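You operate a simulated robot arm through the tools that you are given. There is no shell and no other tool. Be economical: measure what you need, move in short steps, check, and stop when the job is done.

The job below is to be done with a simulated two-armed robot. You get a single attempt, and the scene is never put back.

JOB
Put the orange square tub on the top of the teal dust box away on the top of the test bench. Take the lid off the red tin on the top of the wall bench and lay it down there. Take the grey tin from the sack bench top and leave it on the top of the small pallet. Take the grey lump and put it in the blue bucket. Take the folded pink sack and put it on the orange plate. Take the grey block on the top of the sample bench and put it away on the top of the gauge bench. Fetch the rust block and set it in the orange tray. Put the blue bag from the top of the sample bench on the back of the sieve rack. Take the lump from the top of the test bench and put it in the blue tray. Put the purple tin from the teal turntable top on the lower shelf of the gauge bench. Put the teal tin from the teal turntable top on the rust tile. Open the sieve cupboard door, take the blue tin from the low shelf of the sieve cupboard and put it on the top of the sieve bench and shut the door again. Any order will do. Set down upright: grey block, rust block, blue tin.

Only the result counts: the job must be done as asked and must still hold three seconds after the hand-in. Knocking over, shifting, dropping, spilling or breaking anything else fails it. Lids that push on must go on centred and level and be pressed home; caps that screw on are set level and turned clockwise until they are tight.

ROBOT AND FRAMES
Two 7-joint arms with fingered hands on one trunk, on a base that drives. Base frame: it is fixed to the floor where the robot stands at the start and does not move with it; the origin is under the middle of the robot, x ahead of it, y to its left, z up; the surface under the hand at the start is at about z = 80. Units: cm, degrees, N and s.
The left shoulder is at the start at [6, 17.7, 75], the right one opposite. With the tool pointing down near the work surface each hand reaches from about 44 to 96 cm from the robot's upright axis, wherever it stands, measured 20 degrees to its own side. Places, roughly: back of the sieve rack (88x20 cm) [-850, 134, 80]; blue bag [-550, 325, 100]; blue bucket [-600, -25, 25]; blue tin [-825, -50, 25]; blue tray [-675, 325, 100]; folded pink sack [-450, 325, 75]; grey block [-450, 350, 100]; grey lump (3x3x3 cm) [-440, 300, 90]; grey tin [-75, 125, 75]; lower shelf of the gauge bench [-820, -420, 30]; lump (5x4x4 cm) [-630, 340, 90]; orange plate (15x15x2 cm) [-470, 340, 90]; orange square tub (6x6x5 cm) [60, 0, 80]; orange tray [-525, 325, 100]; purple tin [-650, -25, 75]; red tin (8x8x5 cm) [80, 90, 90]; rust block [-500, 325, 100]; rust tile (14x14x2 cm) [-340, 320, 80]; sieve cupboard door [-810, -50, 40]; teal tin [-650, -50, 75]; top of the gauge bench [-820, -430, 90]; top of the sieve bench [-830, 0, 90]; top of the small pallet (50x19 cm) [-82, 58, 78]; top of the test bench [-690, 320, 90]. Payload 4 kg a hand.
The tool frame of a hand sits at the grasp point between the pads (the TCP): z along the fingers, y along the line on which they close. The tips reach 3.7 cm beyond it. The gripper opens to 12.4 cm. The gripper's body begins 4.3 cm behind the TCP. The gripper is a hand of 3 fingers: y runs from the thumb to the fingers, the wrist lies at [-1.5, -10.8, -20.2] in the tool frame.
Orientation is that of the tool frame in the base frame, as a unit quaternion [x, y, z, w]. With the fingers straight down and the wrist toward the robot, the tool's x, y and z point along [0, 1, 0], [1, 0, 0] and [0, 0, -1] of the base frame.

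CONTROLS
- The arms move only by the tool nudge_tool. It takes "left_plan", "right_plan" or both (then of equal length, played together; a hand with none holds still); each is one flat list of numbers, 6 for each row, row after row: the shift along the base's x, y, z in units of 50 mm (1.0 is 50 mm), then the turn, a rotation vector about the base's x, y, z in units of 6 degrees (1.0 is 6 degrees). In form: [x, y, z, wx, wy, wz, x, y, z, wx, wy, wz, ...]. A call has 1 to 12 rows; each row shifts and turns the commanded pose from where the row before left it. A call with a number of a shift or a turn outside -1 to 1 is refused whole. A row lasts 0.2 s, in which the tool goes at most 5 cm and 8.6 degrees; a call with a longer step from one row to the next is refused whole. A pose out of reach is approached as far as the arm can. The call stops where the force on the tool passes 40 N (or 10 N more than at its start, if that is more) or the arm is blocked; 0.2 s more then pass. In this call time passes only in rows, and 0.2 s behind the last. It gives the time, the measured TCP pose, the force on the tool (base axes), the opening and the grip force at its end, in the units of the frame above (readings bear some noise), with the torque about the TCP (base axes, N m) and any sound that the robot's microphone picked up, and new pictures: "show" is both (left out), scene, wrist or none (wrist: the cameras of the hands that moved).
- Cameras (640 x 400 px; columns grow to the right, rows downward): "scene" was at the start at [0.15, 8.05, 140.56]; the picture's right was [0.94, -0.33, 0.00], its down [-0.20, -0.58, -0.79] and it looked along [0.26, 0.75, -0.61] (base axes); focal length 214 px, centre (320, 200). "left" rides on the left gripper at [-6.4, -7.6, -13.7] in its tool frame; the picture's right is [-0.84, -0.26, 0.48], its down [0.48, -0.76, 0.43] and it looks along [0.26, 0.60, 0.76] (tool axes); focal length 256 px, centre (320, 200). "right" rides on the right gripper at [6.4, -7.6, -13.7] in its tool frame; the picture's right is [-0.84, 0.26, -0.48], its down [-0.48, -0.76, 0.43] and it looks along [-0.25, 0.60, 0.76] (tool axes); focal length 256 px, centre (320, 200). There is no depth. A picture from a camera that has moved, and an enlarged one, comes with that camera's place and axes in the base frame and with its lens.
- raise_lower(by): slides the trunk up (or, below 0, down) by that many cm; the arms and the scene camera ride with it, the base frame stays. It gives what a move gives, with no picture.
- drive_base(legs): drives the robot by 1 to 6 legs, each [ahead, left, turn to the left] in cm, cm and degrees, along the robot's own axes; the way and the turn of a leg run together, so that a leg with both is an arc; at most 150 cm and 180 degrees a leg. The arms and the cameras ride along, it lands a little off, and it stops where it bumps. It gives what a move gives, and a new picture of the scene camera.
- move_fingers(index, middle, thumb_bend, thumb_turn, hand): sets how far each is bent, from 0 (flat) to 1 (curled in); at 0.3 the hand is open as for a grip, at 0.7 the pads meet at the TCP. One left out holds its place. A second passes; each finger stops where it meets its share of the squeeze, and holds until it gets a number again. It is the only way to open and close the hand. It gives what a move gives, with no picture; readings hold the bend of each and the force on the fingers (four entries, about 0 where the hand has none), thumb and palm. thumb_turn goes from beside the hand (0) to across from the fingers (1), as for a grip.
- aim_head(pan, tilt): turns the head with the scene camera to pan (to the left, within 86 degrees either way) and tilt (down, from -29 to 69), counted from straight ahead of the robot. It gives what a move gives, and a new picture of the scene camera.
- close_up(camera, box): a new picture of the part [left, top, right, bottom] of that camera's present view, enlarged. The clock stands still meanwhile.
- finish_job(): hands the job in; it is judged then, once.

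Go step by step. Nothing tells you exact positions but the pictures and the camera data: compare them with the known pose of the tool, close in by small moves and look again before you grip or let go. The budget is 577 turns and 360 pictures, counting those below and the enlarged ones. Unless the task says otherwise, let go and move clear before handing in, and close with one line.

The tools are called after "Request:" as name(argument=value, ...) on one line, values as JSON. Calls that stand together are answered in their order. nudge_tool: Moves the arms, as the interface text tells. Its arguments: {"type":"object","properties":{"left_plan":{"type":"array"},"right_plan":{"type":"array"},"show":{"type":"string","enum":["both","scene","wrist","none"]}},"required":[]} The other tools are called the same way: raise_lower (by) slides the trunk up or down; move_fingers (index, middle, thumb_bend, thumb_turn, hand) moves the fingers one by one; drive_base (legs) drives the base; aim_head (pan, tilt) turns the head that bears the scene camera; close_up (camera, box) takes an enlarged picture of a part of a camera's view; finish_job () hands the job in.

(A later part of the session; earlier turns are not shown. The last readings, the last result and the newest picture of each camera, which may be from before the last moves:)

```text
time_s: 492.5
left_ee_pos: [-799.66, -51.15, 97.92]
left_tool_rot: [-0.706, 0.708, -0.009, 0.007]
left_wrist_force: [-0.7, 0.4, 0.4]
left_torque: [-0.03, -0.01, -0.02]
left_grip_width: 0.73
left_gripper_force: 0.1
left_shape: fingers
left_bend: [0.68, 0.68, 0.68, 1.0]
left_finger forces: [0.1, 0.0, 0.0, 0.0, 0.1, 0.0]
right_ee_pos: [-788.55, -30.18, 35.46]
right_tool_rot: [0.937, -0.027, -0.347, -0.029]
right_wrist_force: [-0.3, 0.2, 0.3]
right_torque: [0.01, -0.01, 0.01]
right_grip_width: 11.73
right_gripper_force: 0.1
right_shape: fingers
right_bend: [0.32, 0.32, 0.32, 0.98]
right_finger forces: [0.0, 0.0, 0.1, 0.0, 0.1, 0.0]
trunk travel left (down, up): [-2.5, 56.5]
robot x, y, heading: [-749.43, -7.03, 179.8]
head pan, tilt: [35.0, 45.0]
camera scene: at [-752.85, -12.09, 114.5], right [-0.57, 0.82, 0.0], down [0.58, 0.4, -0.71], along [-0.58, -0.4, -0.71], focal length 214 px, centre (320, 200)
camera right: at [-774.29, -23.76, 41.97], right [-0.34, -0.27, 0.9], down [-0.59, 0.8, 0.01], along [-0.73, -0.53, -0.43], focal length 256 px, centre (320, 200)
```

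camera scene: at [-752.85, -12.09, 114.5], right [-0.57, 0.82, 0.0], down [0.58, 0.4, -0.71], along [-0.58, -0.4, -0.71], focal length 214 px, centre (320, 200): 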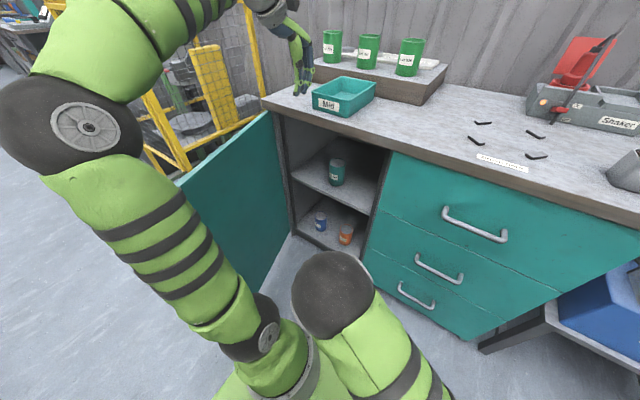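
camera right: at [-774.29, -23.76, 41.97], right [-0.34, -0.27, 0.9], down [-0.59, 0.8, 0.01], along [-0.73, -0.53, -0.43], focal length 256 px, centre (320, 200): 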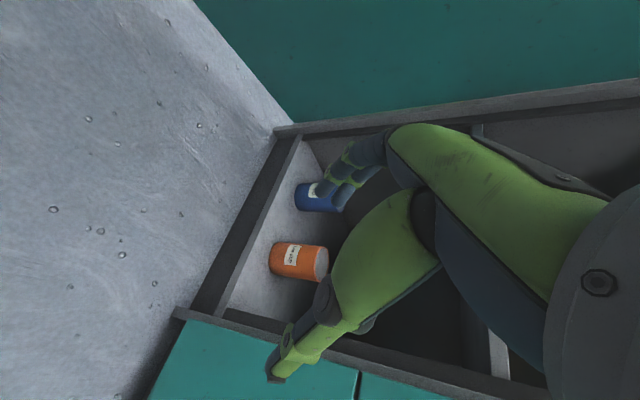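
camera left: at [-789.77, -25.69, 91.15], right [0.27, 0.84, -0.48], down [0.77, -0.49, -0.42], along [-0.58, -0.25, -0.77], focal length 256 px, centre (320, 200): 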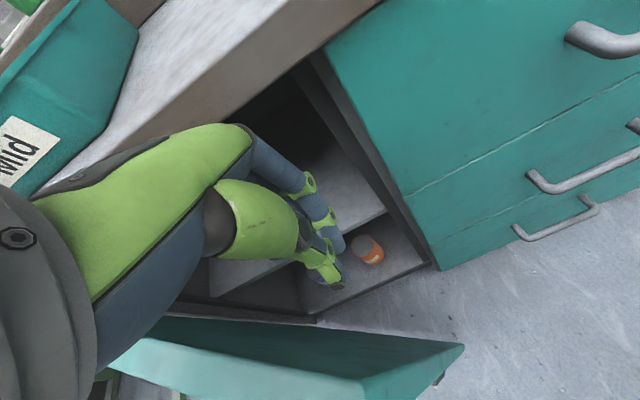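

The blue tin's centre reads about [-816.5, -55]. I move the hand in front of it at tin height.

Request:
nudge_tool(right_plan=[-0.2, -0.83, -0.45, 0, 0, 0, -0.2, -0.83, -0.45, 0, 0, 0, -0.2, -0.83, -0.45, 0, 0, 0, -0.2, -0.83, -0.45, 0, 0, 0, -0.2, -0.83, -0.45, 0, 0, 0, -0.2, -0.83, -0.45, 0, 0, 0], show="both")

```text
time_s: 493.9
left_ee_pos: [-799.74, -51.05, 97.77]
left_tool_rot: [-0.705, 0.71, -0.009, 0.007]
left_wrist_force: [-0.2, 0.6, 0.0]
left_torque: [0.01, 0.01, 0.02]
left_grip_width: 0.74
left_gripper_force: 0.2
left_shape: fingers
left_bend: [0.68, 0.68, 0.68, 1.0]
left_finger forces: [0.0, 0.0, 0.0, 0.1, 0.0, 0.0]
right_ee_pos: [-800.12, -59.03, 40.68]
right_tool_rot: [0.931, -0.104, -0.344, 0.07]
right_wrist_force: [-0.9, 0.2, 0.2]
right_torque: [-0.01, 0.0, -0.02]
right_grip_width: 11.73
right_gripper_force: 0.1
right_shape: fingers
right_bend: [0.32, 0.32, 0.32, 0.98]
right_finger forces: [0.0, 0.0, 0.1, 0.0, 0.0, 0.0]
trunk travel left (down, up): [-2.5, 56.5]
robot x, y, heading: [-749.39, -7.41, 179.8]
head pan, tilt: [35.0, 45.0]
stopped in row 6 (right hand): the arm was blocked; the commanded pose is now the measured one
camera scene: at [-752.88, -12.15, 114.49], right [-0.57, 0.82, 0.0], down [0.58, 0.4, -0.71], along [-0.58, -0.4, -0.71], focal length 214 px, centre (320, 200)
camera right: at [-785.26, -52.53, 45.57], right [-0.34, -0.02, 0.94], down [-0.53, 0.83, -0.18], along [-0.77, -0.56, -0.29], focal length 256 px, centre (320, 200)
```

scene: 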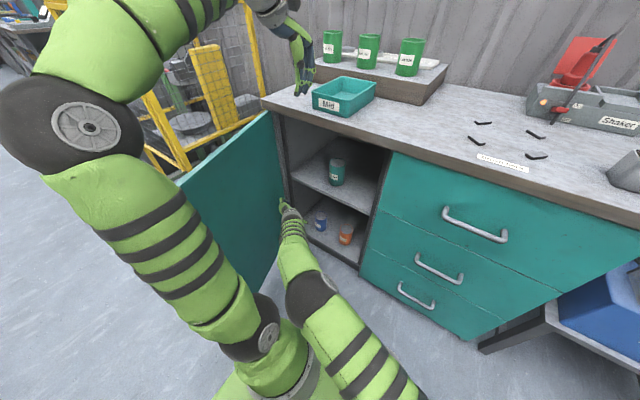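
right: 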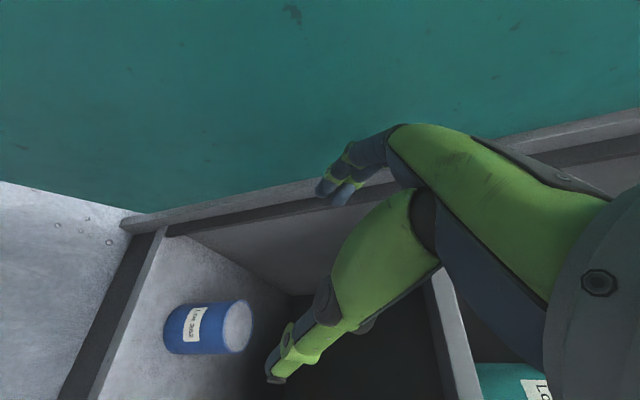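

The arm blocked itself reaching across low. I withdraw, shift the left hand inwards, and reposition the robot straight in front of the opening, just behind the open door's edge.

Request:
nudge_tool(right_plan=[0.5, 0.7, 0.2, 0, 0, 0, 0.5, 0.8, 0, 0, 0, 0, 0.4, 0.9, 0, 0, 0, 0, 0.2, 0.9, 0, 0, 0, 0, 0, 0.9, 0, 0, 0, 0, 0, 0.9, 0, 0, 0, 0, 0, 0.9, 0, 0, 0, 0, 0, 0.9, 0, 0, 0, 0, 0, 0.9, 0, 0, 0, 0, 0, 0.9, 0, 0, 0, 0, 0, 0.9, 0, 0, 0, 0], left_plan=[0, 0, 0.3, 0, 0, 0, 0.2, 0.5, 0.2, 0, 0, 0, 0.2, 0.6, 0, 0, 0, 0, 0.2, 0.6, 0, 0, 0, 0, 0.2, 0.6, 0, 0, 0, 0, 0.2, 0.6, 0, 0, 0, 0, 0, 0.6, 0, 0, 0, 0, 0, 0.6, 0, 0, 0, 0, 0, 0.6, 0, 0, 0, 0, 0, 0, 0, 0, 0, 0, 0, 0, 0, 0, 0, 0], show="none")

Request:
drive_base(legs=[[-22, 0, 0], [0, 36, 0]])

Request:
aim_head(pan=5, tilt=45)

```text
time_s: 496.3
left_ee_pos: [-794.51, -27.46, 100.39]
left_tool_rot: [-0.705, 0.709, -0.008, 0.006]
left_wrist_force: [0.8, 0.0, -0.1]
left_torque: [0.0, 0.01, -0.01]
left_grip_width: 0.73
left_gripper_force: 0.0
left_shape: fingers
left_bend: [0.68, 0.68, 0.68, 1.0]
left_finger forces: [0.1, 0.1, 0.0, 0.0, 0.0, 0.0]
right_ee_pos: [-791.92, -11.4, 41.82]
right_tool_rot: [0.93, -0.104, -0.345, 0.07]
right_wrist_force: [0.2, -0.3, 0.2]
right_torque: [0.01, -0.01, -0.02]
right_grip_width: 11.74
right_gripper_force: 0.1
right_shape: fingers
right_bend: [0.32, 0.32, 0.32, 0.98]
right_finger forces: [0.0, 0.1, 0.0, 0.1, 0.0, 0.0]
trunk travel left (down, up): [-2.5, 56.5]
robot x, y, heading: [-749.18, -7.29, 180.0]
head pan, tilt: [35.0, 45.0]
```

```text
time_s: 499.9
left_ee_pos: [-772.85, -63.79, 100.27]
left_tool_rot: [-0.703, 0.711, -0.008, 0.007]
left_wrist_force: [-0.2, -0.2, 0.5]
left_torque: [-0.03, 0.01, -0.02]
left_grip_width: 0.73
left_gripper_force: 0.1
left_shape: fingers
left_bend: [0.68, 0.68, 0.68, 1.0]
left_finger forces: [0.1, 0.0, 0.1, 0.0, 0.1, 0.1]
right_ee_pos: [-770.31, -47.66, 41.77]
right_tool_rot: [0.93, -0.106, -0.345, 0.07]
right_wrist_force: [0.5, -0.1, -1.1]
right_torque: [-0.01, 0.0, 0.02]
right_grip_width: 11.74
right_gripper_force: 0.0
right_shape: fingers
right_bend: [0.32, 0.32, 0.32, 0.98]
right_finger forces: [0.0, 0.0, 0.0, 0.0, 0.0, 0.0]
trunk travel left (down, up): [-2.5, 56.5]
robot x, y, heading: [-727.34, -43.83, 179.9]
head pan, tilt: [35.0, 45.0]
camera scene: at [-731.04, -48.61, 114.49], right [-0.57, 0.82, 0.0], down [0.58, 0.4, -0.71], along [-0.58, -0.4, -0.71], focal length 214 px, centre (320, 200)
```

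scene: 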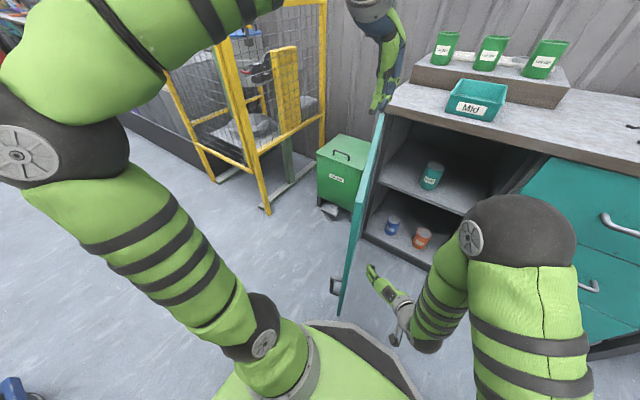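

```text
time_s: 500.9
left_ee_pos: [-772.89, -63.82, 100.45]
left_tool_rot: [-0.703, 0.711, -0.008, 0.007]
left_wrist_force: [0.6, -0.1, -1.2]
left_torque: [-0.01, 0.01, 0.02]
left_grip_width: 0.72
left_gripper_force: 0.0
left_shape: fingers
left_bend: [0.68, 0.68, 0.68, 1.0]
left_finger forces: [0.0, 0.1, 0.0, 0.1, 0.0, 0.0]
right_ee_pos: [-770.31, -47.7, 41.88]
right_tool_rot: [0.93, -0.106, -0.345, 0.07]
right_wrist_force: [-0.7, 0.1, 0.1]
right_torque: [0.01, 0.03, 0.02]
right_grip_width: 11.76
right_gripper_force: 0.1
right_shape: fingers
right_bend: [0.32, 0.32, 0.32, 0.98]
right_finger forces: [0.0, 0.1, 0.0, 0.0, 0.0, 0.1]
trunk travel left (down, up): [-2.5, 56.5]
robot x, y, heading: [-727.54, -44.04, 179.6]
head pan, tilt: [5.0, 45.0]
camera scene: at [-732.45, -44.65, 114.49], right [-0.08, 1.0, 0.0], down [0.7, 0.06, -0.71], along [-0.7, -0.06, -0.71], focal length 214 px, centre (320, 200)
```

scene: 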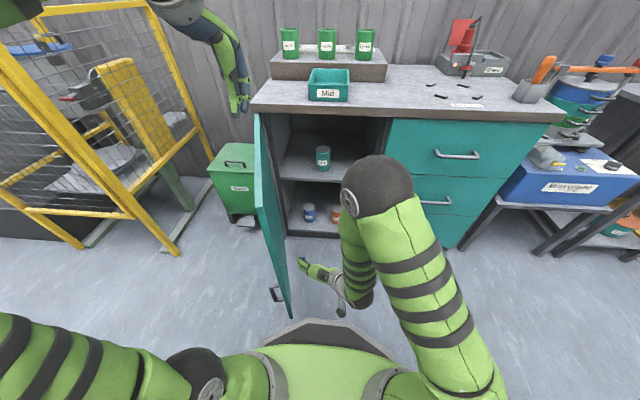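

I restore the hand's orientation, narrow the fingers a little, and move in front of the tin.

Request:
move_fingers(hand="right", index=0.38, middle=0.38, thumb_bend=0.38)

Request:
nudge_tool(right_plan=[0, 0, -0.3, 0.79, 0.03, 0.56, 0, 0, -0.4, 0.79, 0.03, 0.56, 0, 0, -0.6, 0.79, 0.03, 0.56, -0.3, 0, -0.8, 0, 0, 0, -0.5, 0, -0.8, 0, 0, 0, -0.6, -0.1, -0.7, 0, 0, 0, -0.7, -0.1, -0.6, 0, 0, 0, -0.8, -0.2, -0.1, 0, 0, 0, -0.8, -0.2, 0, 0, 0, 0, -0.6, -0.2, 0, 0, 0, 0], show="both")

```text
time_s: 501.9
left_ee_pos: [-772.89, -63.92, 100.47]
left_tool_rot: [-0.703, 0.712, -0.008, 0.007]
left_wrist_force: [-0.5, -0.2, -0.1]
left_torque: [0.03, -0.02, 0.0]
left_grip_width: 0.73
left_gripper_force: 0.1
left_shape: fingers
left_bend: [0.68, 0.68, 0.68, 1.0]
left_finger forces: [0.0, 0.0, 0.0, 0.0, 0.1, 0.0]
right_ee_pos: [-770.24, -47.64, 41.69]
right_tool_rot: [0.93, -0.105, -0.345, 0.07]
right_wrist_force: [0.0, -0.7, -1.2]
right_torque: [0.02, -0.01, -0.01]
right_grip_width: 9.95
right_gripper_force: 0.0
right_shape: fingers
right_bend: [0.38, 0.38, 0.38, 0.98]
right_finger forces: [0.1, 0.0, 0.1, 0.0, 0.0, 0.0]
trunk travel left (down, up): [-2.5, 56.5]
robot x, y, heading: [-727.93, -43.86, 179.4]
head pan, tilt: [5.0, 45.0]
```

```text
time_s: 504.1
left_ee_pos: [-772.82, -63.73, 100.43]
left_tool_rot: [-0.703, 0.712, -0.008, 0.007]
left_wrist_force: [-0.8, 1.0, -0.4]
left_torque: [0.01, 0.01, 0.0]
left_grip_width: 0.73
left_gripper_force: 0.1
left_shape: fingers
left_bend: [0.68, 0.68, 0.68, 1.0]
left_finger forces: [0.0, 0.0, 0.0, 0.0, 0.0, 0.0]
right_ee_pos: [-791.81, -51.78, 20.2]
right_tool_rot: [0.936, 0.021, -0.352, -0.016]
right_wrist_force: [-0.1, 0.6, -0.9]
right_torque: [0.0, 0.03, 0.04]
right_grip_width: 9.94
right_gripper_force: 0.0
right_shape: fingers
right_bend: [0.38, 0.38, 0.38, 0.98]
right_finger forces: [0.1, 0.1, 0.1, 0.0, 0.1, 0.0]
trunk travel left (down, up): [-2.5, 56.5]
robot x, y, heading: [-727.25, -43.61, 179.6]
head pan, tilt: [5.0, 45.0]
camera scene: at [-732.45, -44.65, 114.49], right [-0.08, 1.0, 0.0], down [0.7, 0.06, -0.71], along [-0.7, -0.06, -0.71], focal length 214 px, centre (320, 200)
camera right: at [-778.18, -43.95, 26.7], right [-0.3, -0.3, 0.9], down [-0.67, 0.74, 0.02], along [-0.68, -0.6, -0.43], focal length 256 px, centre (320, 200)
```

scene: 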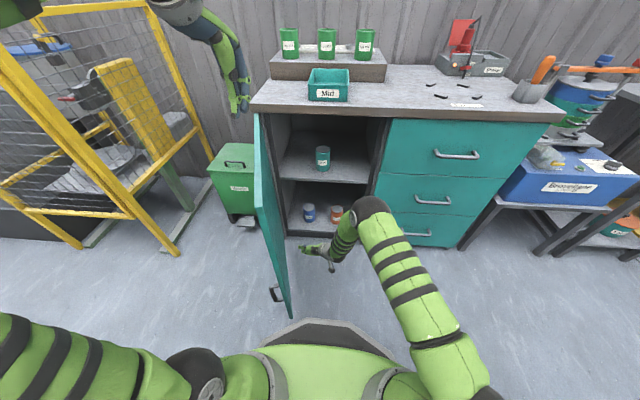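
right: 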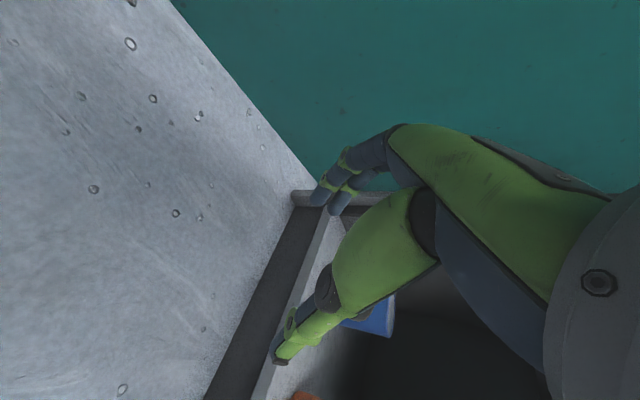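

Hand oriented well. The tin reads [-816, -57.5]. I line up in y, then move straight in around it.

Request:
nudge_tool(right_plan=[-0.2, -0.57, 0, 0, 0, 0, -0.3, -0.55, 0, 0, 0, 0, -0.7, 0, 0, 0, 0, 0, -0.7, 0, 0, 0, 0, 0, -0.6, 0, 0, 0, 0, 0], show="wrist")

```text
time_s: 505.3
left_ee_pos: [-772.83, -63.86, 100.44]
left_tool_rot: [-0.703, 0.711, -0.007, 0.006]
left_wrist_force: [1.1, 0.5, -0.5]
left_torque: [-0.02, 0.0, -0.01]
left_grip_width: 0.74
left_gripper_force: 0.0
left_shape: fingers
left_bend: [0.68, 0.68, 0.68, 1.0]
left_finger forces: [0.0, 0.1, 0.1, 0.0, 0.0, 0.1]
right_ee_pos: [-804.25, -57.24, 20.29]
right_tool_rot: [0.936, 0.02, -0.352, -0.015]
right_wrist_force: [0.5, -0.5, 0.3]
right_torque: [0.02, -0.03, 0.01]
right_grip_width: 9.94
right_gripper_force: 0.0
right_shape: fingers
right_bend: [0.38, 0.38, 0.38, 0.98]
right_finger forces: [0.0, 0.0, 0.0, 0.1, 0.1, 0.0]
trunk travel left (down, up): [-2.5, 56.5]
robot x, y, heading: [-727.35, -43.85, 179.9]
head pan, tilt: [5.0, 45.0]
camera right: at [-790.6, -49.5, 26.79], right [-0.3, -0.3, 0.9], down [-0.67, 0.74, 0.02], along [-0.68, -0.6, -0.43], focal length 256 px, centre (320, 200)
```

right: 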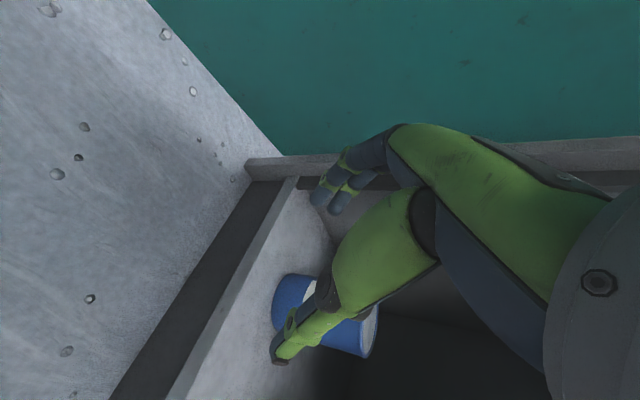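

The tin sits nearer the thumb: centre about [-813.5, -54.9]. I shift 2.4 cm back right, then advance.

Request:
nudge_tool(right_plan=[0, 0.48, 0, 0, 0, 0, -0.5, 0, 0, 0, 0, 0, -0.5, 0, 0, 0, 0, 0], show="wrist")

```text
time_s: 506.1
left_ee_pos: [-772.82, -63.77, 100.43]
left_tool_rot: [-0.702, 0.712, -0.008, 0.007]
left_wrist_force: [0.7, 0.9, 0.2]
left_torque: [0.02, 0.0, 0.01]
left_grip_width: 0.77
left_gripper_force: 0.0
left_shape: fingers
left_bend: [0.68, 0.68, 0.68, 1.0]
left_finger forces: [0.0, 0.0, 0.0, 0.0, 0.1, 0.0]
right_ee_pos: [-809.38, -54.74, 20.3]
right_tool_rot: [0.935, 0.02, -0.353, -0.016]
right_wrist_force: [-0.3, 0.6, -0.1]
right_torque: [-0.02, -0.05, -0.01]
right_grip_width: 9.94
right_gripper_force: 0.1
right_shape: fingers
right_bend: [0.38, 0.38, 0.38, 0.98]
right_finger forces: [0.0, 0.1, 0.1, 0.0, 0.0, 0.0]
trunk travel left (down, up): [-2.5, 56.5]
robot x, y, heading: [-727.6, -43.98, 179.6]
head pan, tilt: [5.0, 45.0]
camera right: at [-795.72, -47.1, 26.74], right [-0.3, -0.3, 0.9], down [-0.67, 0.74, 0.03], along [-0.68, -0.6, -0.43], focal length 256 px, centre (320, 200)
```

right: 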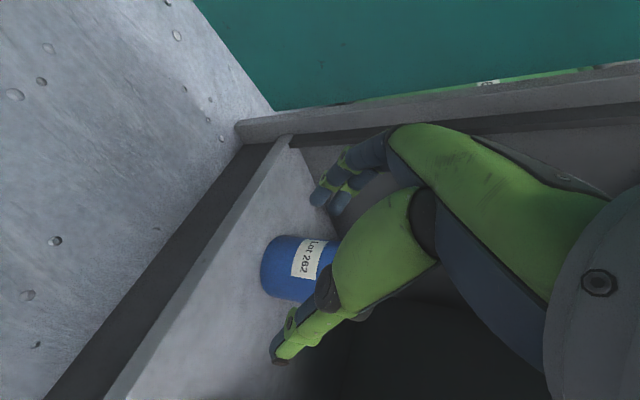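

The tin is now between fingers and thumb. I advance 1.5 cm more and close.

Request:
nudge_tool(right_plan=[-0.3, 0.1, 0, 0, 0, 0], show="none")

Request:
move_fingers(hand="right", index=0.56, middle=0.56, thumb_bend=0.56)

Request:
close_up(camera="right", box=[200, 120, 456, 360])

```text
time_s: 506.5
left_ee_pos: [-772.87, -63.84, 100.5]
left_tool_rot: [-0.703, 0.711, -0.009, 0.007]
left_wrist_force: [-1.5, -0.2, -0.1]
left_torque: [-0.06, -0.02, -0.02]
left_grip_width: 0.75
left_gripper_force: 0.0
left_shape: fingers
left_bend: [0.68, 0.68, 0.68, 1.0]
left_finger forces: [0.0, 0.0, 0.0, 0.0, 0.1, 0.1]
right_ee_pos: [-810.84, -54.47, 20.33]
right_tool_rot: [0.936, 0.02, -0.352, -0.015]
right_wrist_force: [-0.3, 0.7, -0.2]
right_torque: [-0.03, 0.01, -0.01]
right_grip_width: 9.96
right_gripper_force: 0.1
right_shape: fingers
right_bend: [0.38, 0.38, 0.38, 0.98]
right_finger forces: [0.1, 0.0, 0.0, 0.1, 0.0, 0.0]
trunk travel left (down, up): [-2.5, 56.5]
robot x, y, heading: [-727.69, -44.06, 179.6]
head pan, tilt: [5.0, 45.0]
```

```text
time_s: 507.5
left_ee_pos: [-772.96, -63.77, 100.55]
left_tool_rot: [-0.703, 0.711, -0.008, 0.007]
left_wrist_force: [-0.1, 0.1, -0.8]
left_torque: [0.0, 0.01, -0.01]
left_grip_width: 0.73
left_gripper_force: 0.1
left_shape: fingers
left_bend: [0.68, 0.68, 0.68, 1.0]
left_finger forces: [0.0, 0.1, 0.0, 0.0, 0.0, 0.0]
right_ee_pos: [-810.88, -54.3, 20.25]
right_tool_rot: [0.935, 0.02, -0.353, -0.015]
right_wrist_force: [-0.7, -0.7, 1.0]
right_torque: [0.0, 0.0, -0.02]
right_grip_width: 4.38
right_gripper_force: 0.0
right_shape: fingers
right_bend: [0.56, 0.56, 0.56, 1.0]
right_finger forces: [0.0, 0.0, 0.0, 0.0, 0.0, 0.1]
trunk travel left (down, up): [-2.5, 56.5]
robot x, y, heading: [-727.95, -44.02, 179.7]
head pan, tilt: [5.0, 45.0]
```

```text
1.67 times, centred on (328, 240) of right
camera zoom: at [-797.12, -46.65, 26.69], right [-0.3, -0.3, 0.9], down [-0.67, 0.74, 0.02], along [-0.68, -0.6, -0.43], focal length 427 px, centre (307, 133)
```

zoom: 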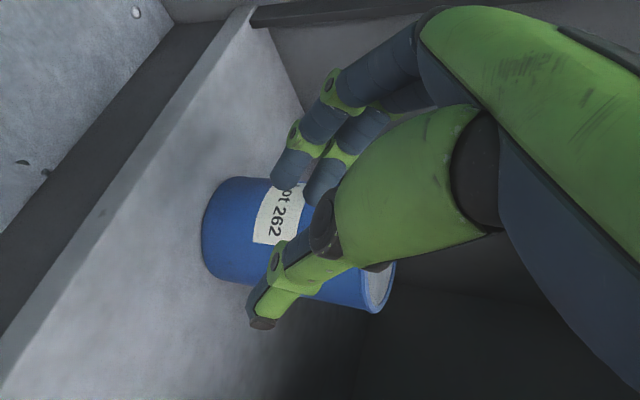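

The tin is deeper and lower: about [-822, -58.5, 12]. I open the hand, back out a little, drive 3 cm closer, and re-aim.

Request:
move_fingers(hand="right", index=0.36, middle=0.36, thumb_bend=0.36)

Request:
nudge_tool(right_plan=[0.6, -0.2, -0.1, 0, 0, 0, 0.2, -0.5, -0.4, 0, 0, 0], show="none")

Request:
drive_base(legs=[[3, 0, 0]])

Request:
nudge_tool(right_plan=[-0.2, 0, -0.3, 0, 0, 0, -0.4, 0, -0.3, 0, 0, 0], show="wrist")

```text
time_s: 508.5
left_ee_pos: [-772.75, -63.81, 100.52]
left_tool_rot: [-0.703, 0.711, -0.007, 0.007]
left_wrist_force: [-0.3, -0.8, 0.5]
left_torque: [0.01, -0.03, -0.04]
left_grip_width: 0.73
left_gripper_force: 0.1
left_shape: fingers
left_bend: [0.68, 0.68, 0.68, 1.0]
left_finger forces: [0.0, 0.1, 0.1, 0.1, 0.0, 0.0]
right_ee_pos: [-810.84, -54.34, 20.26]
right_tool_rot: [0.936, 0.02, -0.352, -0.016]
right_wrist_force: [-0.8, -0.2, -0.2]
right_torque: [0.0, 0.02, -0.02]
right_grip_width: 10.51
right_gripper_force: 0.0
right_shape: fingers
right_bend: [0.36, 0.36, 0.36, 0.98]
right_finger forces: [0.0, 0.0, 0.0, 0.1, 0.1, 0.1]
trunk travel left (down, up): [-2.5, 56.5]
robot x, y, heading: [-727.73, -43.83, 179.6]
head pan, tilt: [5.0, 45.0]
```

```text
time_s: 509.1
left_ee_pos: [-772.82, -63.72, 100.47]
left_tool_rot: [-0.703, 0.712, -0.007, 0.007]
left_wrist_force: [0.2, -0.1, -0.5]
left_torque: [-0.03, -0.01, 0.03]
left_grip_width: 0.72
left_gripper_force: 0.1
left_shape: fingers
left_bend: [0.68, 0.68, 0.68, 1.0]
left_finger forces: [0.1, 0.1, 0.0, 0.1, 0.0, 0.1]
right_ee_pos: [-806.96, -57.89, 17.92]
right_tool_rot: [0.936, 0.02, -0.352, -0.015]
right_wrist_force: [-0.2, -0.1, 0.3]
right_torque: [0.0, -0.02, 0.0]
right_grip_width: 10.5
right_gripper_force: 0.0
right_shape: fingers
right_bend: [0.36, 0.36, 0.36, 0.98]
right_finger forces: [0.0, 0.0, 0.0, 0.0, 0.0, 0.0]
trunk travel left (down, up): [-2.5, 56.5]
robot x, y, heading: [-727.69, -44.0, 179.5]
head pan, tilt: [5.0, 45.0]
```

```text
time_s: 509.9
left_ee_pos: [-775.9, -63.71, 100.31]
left_tool_rot: [-0.703, 0.711, -0.008, 0.007]
left_wrist_force: [0.0, 0.0, 0.0]
left_torque: [-0.01, 0.0, -0.01]
left_grip_width: 0.78
left_gripper_force: 0.1
left_shape: fingers
left_bend: [0.68, 0.68, 0.68, 1.0]
left_finger forces: [0.0, 0.1, 0.1, 0.1, 0.0, 0.1]
right_ee_pos: [-809.89, -58.05, 17.78]
right_tool_rot: [0.935, 0.019, -0.353, -0.016]
right_wrist_force: [0.7, 0.0, 0.1]
right_torque: [-0.01, 0.02, -0.03]
right_grip_width: 10.51
right_gripper_force: 0.0
right_shape: fingers
right_bend: [0.36, 0.36, 0.36, 0.98]
right_finger forces: [0.0, 0.0, 0.0, 0.1, 0.0, 0.0]
trunk travel left (down, up): [-2.5, 56.5]
robot x, y, heading: [-730.62, -44.35, 179.4]
head pan, tilt: [5.0, 45.0]
camera scene: at [-735.41, -44.62, 114.49], right [-0.08, 1.0, 0.0], down [0.7, 0.06, -0.71], along [-0.7, -0.06, -0.71], focal length 214 px, centre (320, 200)
```

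scene: 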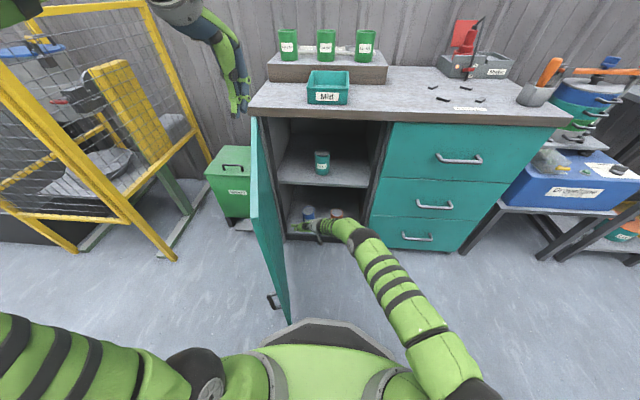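

```text
time_s: 510.5
left_ee_pos: [-775.74, -63.69, 100.4]
left_tool_rot: [-0.702, 0.712, -0.008, 0.007]
left_wrist_force: [-0.8, 0.2, -0.1]
left_torque: [0.01, -0.02, -0.01]
left_grip_width: 0.72
left_gripper_force: 0.0
left_shape: fingers
left_bend: [0.68, 0.68, 0.68, 1.0]
left_finger forces: [0.1, 0.1, 0.0, 0.0, 0.0, 0.0]
right_ee_pos: [-811.87, -57.94, 15.73]
right_tool_rot: [0.935, 0.021, -0.353, -0.016]
right_wrist_force: [-1.1, 0.4, -1.2]
right_torque: [-0.02, -0.01, -0.04]
right_grip_width: 10.51
right_gripper_force: 0.0
right_shape: fingers
right_bend: [0.36, 0.36, 0.36, 0.98]
right_finger forces: [0.0, 0.1, 0.0, 0.0, 0.0, 0.0]
right hand out of reach, approached as far as the arm can: row 2
trunk travel left (down, up): [-2.5, 56.5]
robot x, y, heading: [-730.81, -43.92, 179.6]
head pan, tilt: [5.0, 45.0]
camera right: at [-798.21, -50.22, 22.15], right [-0.3, -0.3, 0.9], down [-0.67, 0.74, 0.02], along [-0.68, -0.6, -0.43], focal length 256 px, centre (320, 200)
```

right: 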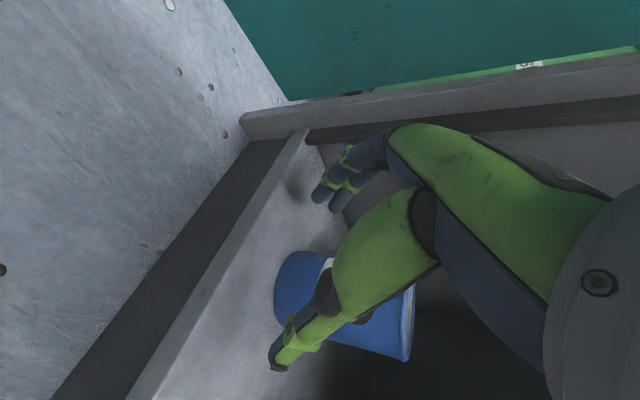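

The tin is at [-826, -60, 11], beyond reach from here. I withdraw, move the robot right (clear of the door) and forward.

Request:
nudge_tool(right_plan=[0.8, 0.1, 0.1, 0, 0, 0, 0.9, 0.2, 0.2, 0, 0, 0, 0.9, 0.2, 0.2, 0, 0, 0, 0.9, 0.2, 0.2, 0, 0, 0, 0.9, 0.2, 0.2, 0, 0, 0, 0.8, 0.2, 0.2, 0, 0, 0], show="none")

Request:
drive_base(legs=[[0, -15, 0.4], [17, 0, 0]])

Request:
nudge_tool(right_plan=[-0.1, -0.7, -0.3, 0, 0, 0, -0.1, -0.7, -0.4, 0, 0, 0, -0.1, -0.7, -0.4, 0, 0, 0, 0, -0.7, -0.4, 0, 0, 0, 0, -0.6, -0.3, 0, 0, 0], show="both")

```text
time_s: 511.9
left_ee_pos: [-775.85, -63.82, 100.39]
left_tool_rot: [-0.703, 0.711, -0.009, 0.007]
left_wrist_force: [0.6, 0.3, -0.1]
left_torque: [-0.02, 0.0, -0.04]
left_grip_width: 0.73
left_gripper_force: 0.1
left_shape: fingers
left_bend: [0.68, 0.68, 0.68, 1.0]
left_finger forces: [0.0, 0.0, 0.1, 0.1, 0.1, 0.1]
right_ee_pos: [-785.7, -52.39, 21.0]
right_tool_rot: [0.936, 0.02, -0.352, -0.016]
right_wrist_force: [0.8, -0.2, 0.1]
right_torque: [0.01, 0.02, -0.01]
right_grip_width: 10.54
right_gripper_force: 0.1
right_shape: fingers
right_bend: [0.36, 0.36, 0.36, 0.98]
right_finger forces: [0.0, 0.0, 0.0, 0.1, 0.0, 0.0]
trunk travel left (down, up): [-2.5, 56.5]
robot x, y, heading: [-730.54, -44.12, 179.4]
head pan, tilt: [5.0, 45.0]
```

```text
time_s: 514.3
left_ee_pos: [-792.46, -49.19, 100.46]
left_tool_rot: [-0.704, 0.71, -0.008, 0.007]
left_wrist_force: [-0.7, -0.2, -0.3]
left_torque: [0.0, -0.01, 0.02]
left_grip_width: 0.7
left_gripper_force: 0.0
left_shape: fingers
left_bend: [0.68, 0.68, 0.68, 1.0]
left_finger forces: [0.1, 0.0, 0.1, 0.1, 0.0, 0.0]
right_ee_pos: [-802.46, -37.88, 21.08]
right_tool_rot: [0.935, 0.023, -0.352, -0.015]
right_wrist_force: [0.3, 0.1, 0.8]
right_torque: [0.0, -0.03, 0.03]
right_grip_width: 10.51
right_gripper_force: 0.1
right_shape: fingers
right_bend: [0.36, 0.36, 0.36, 0.98]
right_finger forces: [0.0, 0.0, 0.0, 0.0, 0.0, 0.0]
trunk travel left (down, up): [-2.5, 56.5]
robot x, y, heading: [-747.37, -29.18, 179.9]
head pan, tilt: [5.0, 45.0]
camera scene: at [-752.25, -29.9, 114.49], right [-0.08, 1.0, 0.0], down [0.7, 0.06, -0.71], along [-0.7, -0.06, -0.71], focal length 214 px, centre (320, 200)
```

scene: 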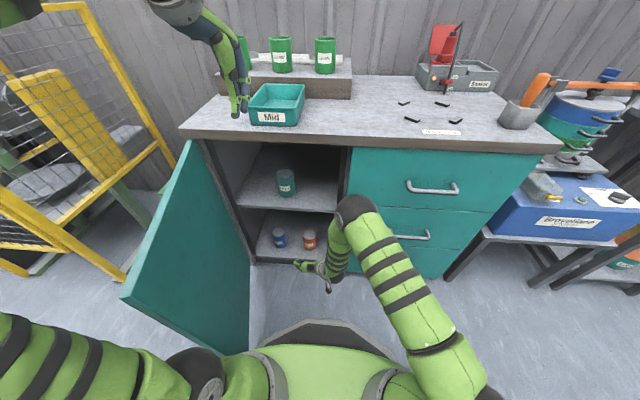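

```text
time_s: 515.5
left_ee_pos: [-792.56, -49.24, 100.48]
left_tool_rot: [-0.704, 0.71, -0.008, 0.007]
left_wrist_force: [0.8, -0.3, 0.3]
left_torque: [0.0, -0.01, -0.05]
left_grip_width: 0.76
left_gripper_force: 0.1
left_shape: fingers
left_bend: [0.68, 0.68, 0.68, 1.0]
left_finger forces: [0.1, 0.1, 0.0, 0.0, 0.0, 0.0]
right_ee_pos: [-803.81, -55.12, 12.04]
right_tool_rot: [0.935, 0.023, -0.353, -0.015]
right_wrist_force: [0.0, 0.2, 0.6]
right_torque: [0.01, 0.0, -0.03]
right_grip_width: 10.52
right_gripper_force: 0.0
right_shape: fingers
right_bend: [0.36, 0.36, 0.36, 0.98]
right_finger forces: [0.0, 0.0, 0.1, 0.1, 0.0, 0.0]
trunk travel left (down, up): [-2.5, 56.5]
robot x, y, heading: [-747.56, -29.13, 179.8]
head pan, tilt: [5.0, 45.0]
camera scene: at [-752.26, -29.89, 114.5], right [-0.08, 1.0, 0.0], down [0.7, 0.06, -0.71], along [-0.7, -0.06, -0.71], focal length 214 px, centre (320, 200)
camera right: at [-790.21, -47.24, 18.52], right [-0.3, -0.31, 0.9], down [-0.67, 0.74, 0.02], along [-0.67, -0.6, -0.43], focal length 256 px, centre (320, 200)
```

scene: 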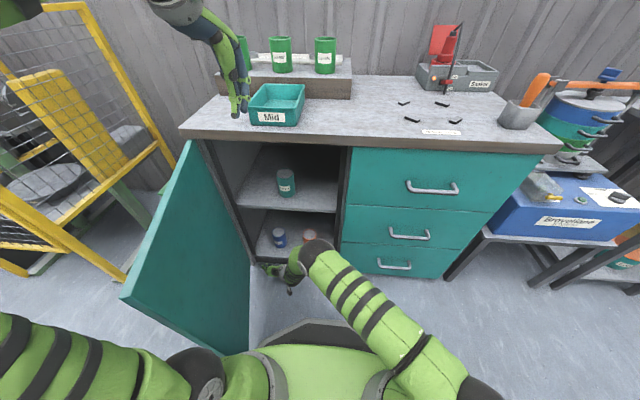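
right: 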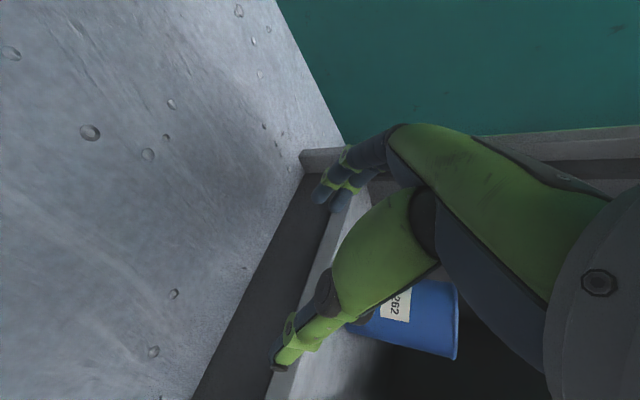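

The tin's top is at z of about 20, so it stands at z 10–20, centre [-822, -58.5]. I raise the hand to z 17, line up and move in.

Request:
nudge_tool(right_plan=[0.2, -0.3, 0.5, 0, 0, 0, 0, -0.33, 0.5, 0, 0, 0, -0.6, 0, 0, 0, 0, 0, -0.6, 0, 0, 0, 0, 0, -0.5, 0, 0, 0, 0, 0], show="wrist")

```text
time_s: 516.7
left_ee_pos: [-792.51, -49.3, 100.45]
left_tool_rot: [-0.704, 0.71, -0.008, 0.007]
left_wrist_force: [-0.9, -0.6, -0.4]
left_torque: [0.02, 0.03, -0.02]
left_grip_width: 0.74
left_gripper_force: 0.0
left_shape: fingers
left_bend: [0.68, 0.68, 0.68, 1.0]
left_finger forces: [0.0, 0.1, 0.0, 0.0, 0.1, 0.0]
right_ee_pos: [-811.46, -58.12, 17.06]
right_tool_rot: [0.936, 0.023, -0.352, -0.015]
right_wrist_force: [0.5, 0.5, -0.1]
right_torque: [-0.02, -0.04, 0.0]
right_grip_width: 10.54
right_gripper_force: 0.0
right_shape: fingers
right_bend: [0.36, 0.36, 0.36, 0.98]
right_finger forces: [0.0, 0.0, 0.0, 0.1, 0.1, 0.0]
trunk travel left (down, up): [-2.5, 56.5]
robot x, y, heading: [-747.26, -29.28, 179.8]
head pan, tilt: [5.0, 45.0]
camera right: at [-797.82, -50.42, 23.54], right [-0.3, -0.31, 0.9], down [-0.67, 0.74, 0.02], along [-0.67, -0.6, -0.43], focal length 256 px, centre (320, 200)
```

right: 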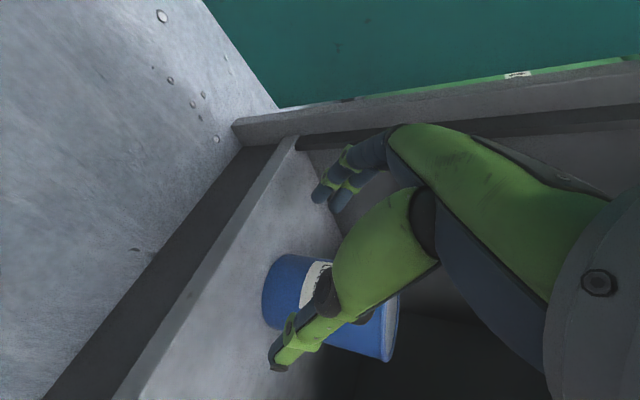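

Request:
nudge_tool(right_plan=[-0.5, 0, 0, 0, 0, 0, -0.5, 0, 0, 0, 0, 0, -0.4, 0, 0, 0, 0, 0], show="wrist")

```text
time_s: 517.5
left_ee_pos: [-792.57, -49.23, 100.46]
left_tool_rot: [-0.705, 0.709, -0.008, 0.007]
left_wrist_force: [0.4, -0.4, -0.5]
left_torque: [0.0, 0.02, 0.02]
left_grip_width: 0.72
left_gripper_force: 0.0
left_shape: fingers
left_bend: [0.68, 0.68, 0.68, 1.0]
left_finger forces: [0.0, 0.0, 0.0, 0.0, 0.0, 0.0]
right_ee_pos: [-818.57, -58.21, 17.1]
right_tool_rot: [0.935, 0.022, -0.353, -0.015]
right_wrist_force: [-0.2, -1.1, 0.2]
right_torque: [-0.01, -0.01, 0.02]
right_grip_width: 10.52
right_gripper_force: 0.1
right_shape: fingers
right_bend: [0.36, 0.36, 0.36, 0.98]
right_finger forces: [0.0, 0.0, 0.0, 0.1, 0.0, 0.1]
trunk travel left (down, up): [-2.5, 56.5]
robot x, y, heading: [-747.31, -28.97, 179.8]
head pan, tilt: [5.0, 45.0]
camera right: at [-804.9, -50.41, 23.57], right [-0.3, -0.31, 0.9], down [-0.67, 0.74, 0.03], along [-0.67, -0.6, -0.43], focal length 256 px, centre (320, 200)
```

right: 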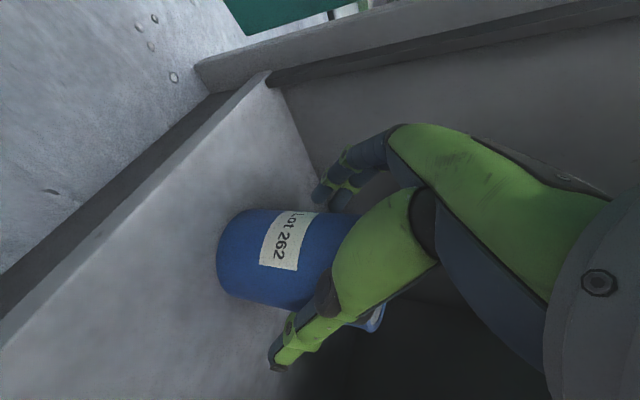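

Request:
nudge_tool(right_plan=[-0.5, 0.04, -0.3, 0, 0, 0], show="none")

Request:
move_fingers(hand="right", index=0.58, middle=0.58, thumb_bend=0.58)

Request:
close_up(camera="right", box=[200, 140, 456, 380])

```text
time_s: 517.9
left_ee_pos: [-792.44, -49.35, 100.6]
left_tool_rot: [-0.704, 0.71, -0.006, 0.006]
left_wrist_force: [0.7, -0.1, 0.0]
left_torque: [0.04, 0.07, -0.03]
left_grip_width: 0.74
left_gripper_force: 0.1
left_shape: fingers
left_bend: [0.68, 0.68, 0.68, 1.0]
left_finger forces: [0.0, 0.0, 0.1, 0.0, 0.0, 0.0]
right_ee_pos: [-820.21, -58.06, 16.17]
right_tool_rot: [0.935, 0.023, -0.353, -0.016]
right_wrist_force: [-0.2, -0.2, 0.4]
right_torque: [0.0, -0.05, -0.02]
right_grip_width: 10.58
right_gripper_force: 0.1
right_shape: fingers
right_bend: [0.36, 0.36, 0.36, 0.98]
right_finger forces: [0.1, 0.0, 0.0, 0.0, 0.0, 0.0]
right hand out of reach, approached as far as the arm can: row 1
trunk travel left (down, up): [-2.5, 56.5]
robot x, y, heading: [-747.46, -28.91, 179.9]
head pan, tilt: [5.0, 45.0]
```

```text
time_s: 518.9
left_ee_pos: [-792.49, -49.15, 100.33]
left_tool_rot: [-0.704, 0.71, -0.008, 0.007]
left_wrist_force: [0.4, -0.5, 0.6]
left_torque: [0.02, 0.01, 0.0]
left_grip_width: 0.72
left_gripper_force: 0.0
left_shape: fingers
left_bend: [0.68, 0.68, 0.68, 1.0]
left_finger forces: [0.0, 0.0, 0.1, 0.0, 0.0, 0.1]
right_ee_pos: [-820.3, -58.13, 16.22]
right_tool_rot: [0.935, 0.022, -0.355, -0.014]
right_wrist_force: [-0.5, 3.5, 13.4]
right_torque: [-0.37, 0.2, -0.02]
right_grip_width: 7.98
right_gripper_force: 25.9
right_shape: fingers
right_bend: [0.45, 0.5, 0.51, 1.0]
right_finger forces: [14.6, 8.8, 0.1, 0.0, 28.8, 0.0]
trunk travel left (down, up): [-2.5, 56.5]
robot x, y, heading: [-747.48, -29.01, 179.8]
head pan, tilt: [5.0, 45.0]
```

```text
1.67 times, centred on (328, 260) of right
camera zoom: at [-806.6, -50.3, 22.67], right [-0.3, -0.3, 0.9], down [-0.67, 0.74, 0.03], along [-0.68, -0.6, -0.43], focal length 427 px, centre (307, 100)
```

zoom: 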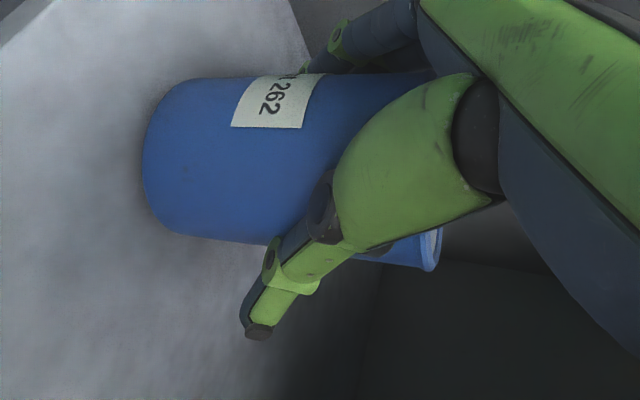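

The tin is gripped. I lift it 4 cm and draw it straight out.

Request:
nudge_tool(right_plan=[0, 0, 0.3, 0, 0, 0, 0, 0, 0.5, 0, 0, 0, 0.5, 0, 0.1, 0, 0, 0, 0.7, 0, 0, 0, 0, 0, 0.8, 0.1, 0, 0, 0, 0, 0.8, 0.2, 0, 0, 0, 0, 0.8, 0.3, 0, 0, 0, 0, 0.6, 0.4, 0.2, 0, 0, 0], show="both")

```text
time_s: 520.7
left_ee_pos: [-792.66, -49.22, 100.42]
left_tool_rot: [-0.704, 0.71, -0.008, 0.007]
left_wrist_force: [0.4, 0.2, 0.8]
left_torque: [-0.02, -0.04, -0.02]
left_grip_width: 0.74
left_gripper_force: 0.1
left_shape: fingers
left_bend: [0.68, 0.68, 0.68, 1.0]
left_finger forces: [0.0, 0.1, 0.1, 0.0, 0.0, 0.0]
right_ee_pos: [-799.33, -52.94, 21.31]
right_tool_rot: [0.936, 0.021, -0.352, -0.015]
right_wrist_force: [0.1, 0.3, -4.7]
right_torque: [0.05, 0.01, -0.02]
right_grip_width: 7.78
right_gripper_force: 22.8
right_shape: fingers
right_bend: [0.46, 0.51, 0.52, 1.0]
right_finger forces: [13.9, 8.6, 0.0, 0.0, 22.5, 0.1]
trunk travel left (down, up): [-2.5, 56.5]
robot x, y, heading: [-747.5, -29.05, 179.6]
head pan, tilt: [5.0, 45.0]
camera scene: at [-752.29, -29.91, 114.49], right [-0.08, 1.0, 0.0], down [0.7, 0.06, -0.71], along [-0.7, -0.06, -0.71], focal length 214 px, centre (320, 200)
camera right: at [-785.59, -45.23, 27.85], right [-0.3, -0.31, 0.9], down [-0.67, 0.74, 0.02], along [-0.68, -0.6, -0.43], focal length 256 px, centre (320, 200)
```

scene: 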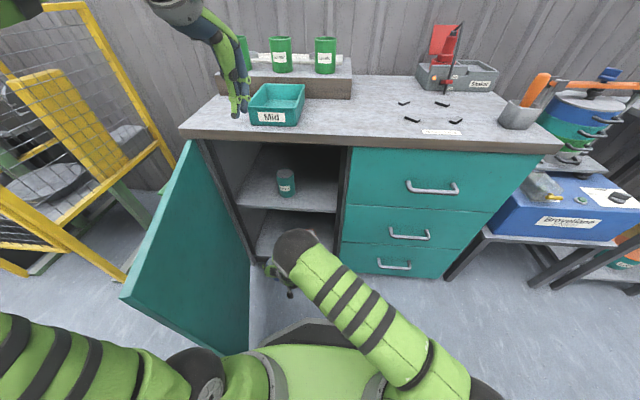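
right: 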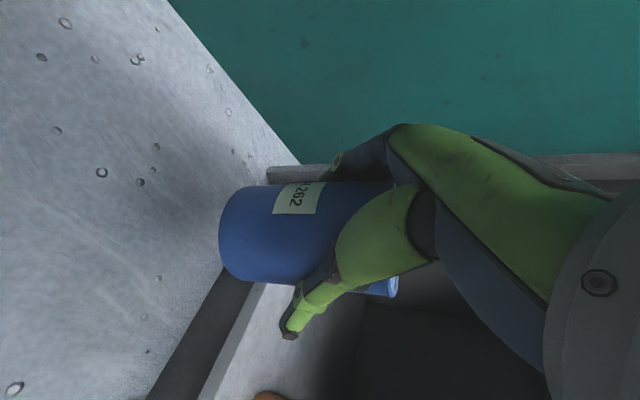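

Held. I draw back from the cupboard to the right and raise up above bench height.

Request:
nudge_tool(right_plan=[0.8, 0.3, 0.1, 0, 0, 0, 0.8, 0.5, 0.1, 0, 0, 0, 0.4, 0.8, 0.2, 0, 0, 0, 0, 0.9, 0.2, 0, 0, 0, 0, 0.9, 0.2, 0, 0, 0, 0, 0.8, 0.2, 0, 0, 0, 0, 0.8, 0.2, 0, 0, 0], show="none")

Request:
raise_lower(by=40)

Request:
nudge_tool(right_plan=[0, 0, 0.9, 0, 0, 0, 0, 0, 0.9, 0, 0, 0, 0, 0, 0.9, 0, 0, 0, 0, 0, 0.9, 0, 0, 0, 0, 0, 0.9, 0, 0, 0, 0, 0, 0.9, 0, 0, 0, 0, 0, 0.9, 0, 0, 0, 0, 0, 0.9, 0, 0, 0, 0, 0, 0.9, 0, 0, 0], show="both")

```text
time_s: 522.3
left_ee_pos: [-792.55, -49.33, 100.44]
left_tool_rot: [-0.704, 0.71, -0.009, 0.008]
left_wrist_force: [0.1, -1.0, -0.2]
left_torque: [0.03, -0.01, 0.0]
left_grip_width: 0.73
left_gripper_force: 0.1
left_shape: fingers
left_bend: [0.68, 0.68, 0.68, 1.0]
left_finger forces: [0.1, 0.0, 0.0, 0.1, 0.0, 0.0]
right_ee_pos: [-789.15, -28.08, 27.53]
right_tool_rot: [0.936, 0.022, -0.352, -0.014]
right_wrist_force: [0.9, 0.2, -3.5]
right_torque: [0.06, -0.01, 0.01]
right_grip_width: 7.77
right_gripper_force: 22.4
right_shape: fingers
right_bend: [0.46, 0.51, 0.52, 1.0]
right_finger forces: [13.8, 8.9, 0.0, 0.0, 22.3, 0.1]
trunk travel left (down, up): [-2.5, 56.5]
robot x, y, heading: [-747.42, -29.32, 179.6]
head pan, tilt: [5.0, 45.0]
```

```text
time_s: 526.2
left_ee_pos: [-792.65, -49.15, 140.5]
left_tool_rot: [-0.704, 0.71, -0.009, 0.008]
left_wrist_force: [-0.1, 0.0, -0.4]
left_torque: [0.03, -0.05, 0.0]
left_grip_width: 0.73
left_gripper_force: 0.1
left_shape: fingers
left_bend: [0.68, 0.68, 0.68, 1.0]
left_finger forces: [0.1, 0.0, 0.1, 0.0, 0.0, 0.1]
right_ee_pos: [-789.17, -27.94, 67.46]
right_tool_rot: [0.935, 0.022, -0.352, -0.015]
right_wrist_force: [0.2, 0.6, -4.7]
right_torque: [0.04, 0.0, -0.01]
right_grip_width: 7.71
right_gripper_force: 21.9
right_shape: fingers
right_bend: [0.46, 0.51, 0.52, 1.0]
right_finger forces: [13.6, 8.9, 0.0, 0.1, 22.0, 0.0]
trunk travel left (down, up): [-42.5, 16.5]
robot x, y, heading: [-747.64, -28.56, 179.6]
head pan, tilt: [5.0, 45.0]
```

```text
time_s: 528.2
left_ee_pos: [-792.55, -49.14, 140.44]
left_tool_rot: [-0.704, 0.71, -0.008, 0.007]
left_wrist_force: [-0.7, 0.3, -0.1]
left_torque: [0.01, 0.02, 0.0]
left_grip_width: 0.75
left_gripper_force: 0.2
left_shape: fingers
left_bend: [0.68, 0.68, 0.68, 1.0]
left_finger forces: [0.0, 0.0, 0.0, 0.0, 0.0, 0.1]
right_ee_pos: [-791.74, -29.45, 107.51]
right_tool_rot: [0.936, 0.022, -0.352, -0.015]
right_wrist_force: [-0.1, 0.1, -3.3]
right_torque: [0.05, -0.03, -0.02]
right_grip_width: 7.76
right_gripper_force: 21.4
right_shape: fingers
right_bend: [0.46, 0.51, 0.52, 1.0]
right_finger forces: [13.0, 8.7, 0.1, 0.1, 20.9, 0.1]
right hand out of reach, approached as far as the arm can: row 3, 4, 5
trunk travel left (down, up): [-42.5, 16.5]
robot x, y, heading: [-747.46, -29.17, 179.8]
head pan, tilt: [5.0, 45.0]
camera scene: at [-752.23, -29.87, 154.49], right [-0.08, 1.0, 0.0], down [0.7, 0.06, -0.71], along [-0.7, -0.06, -0.71], focal length 214 px, centre (320, 200)
camera right: at [-777.98, -21.62, 113.96], right [-0.3, -0.31, 0.9], down [-0.67, 0.74, 0.02], along [-0.67, -0.6, -0.43], focal length 256 px, centre (320, 200)
```

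scene: 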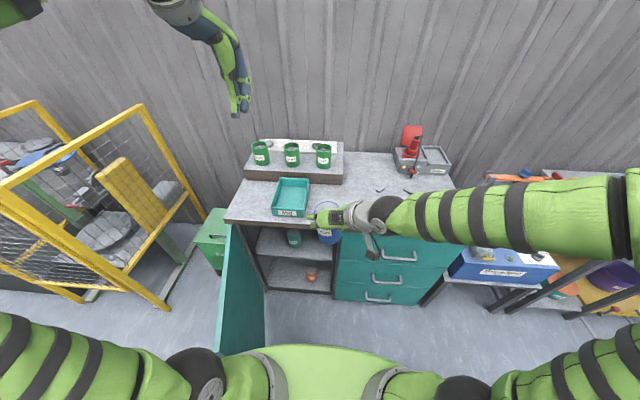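
right: 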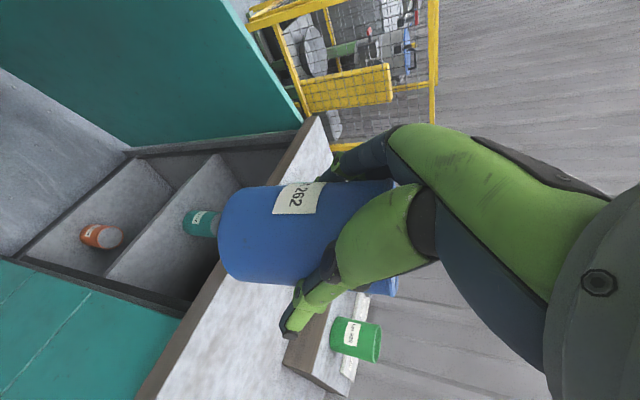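

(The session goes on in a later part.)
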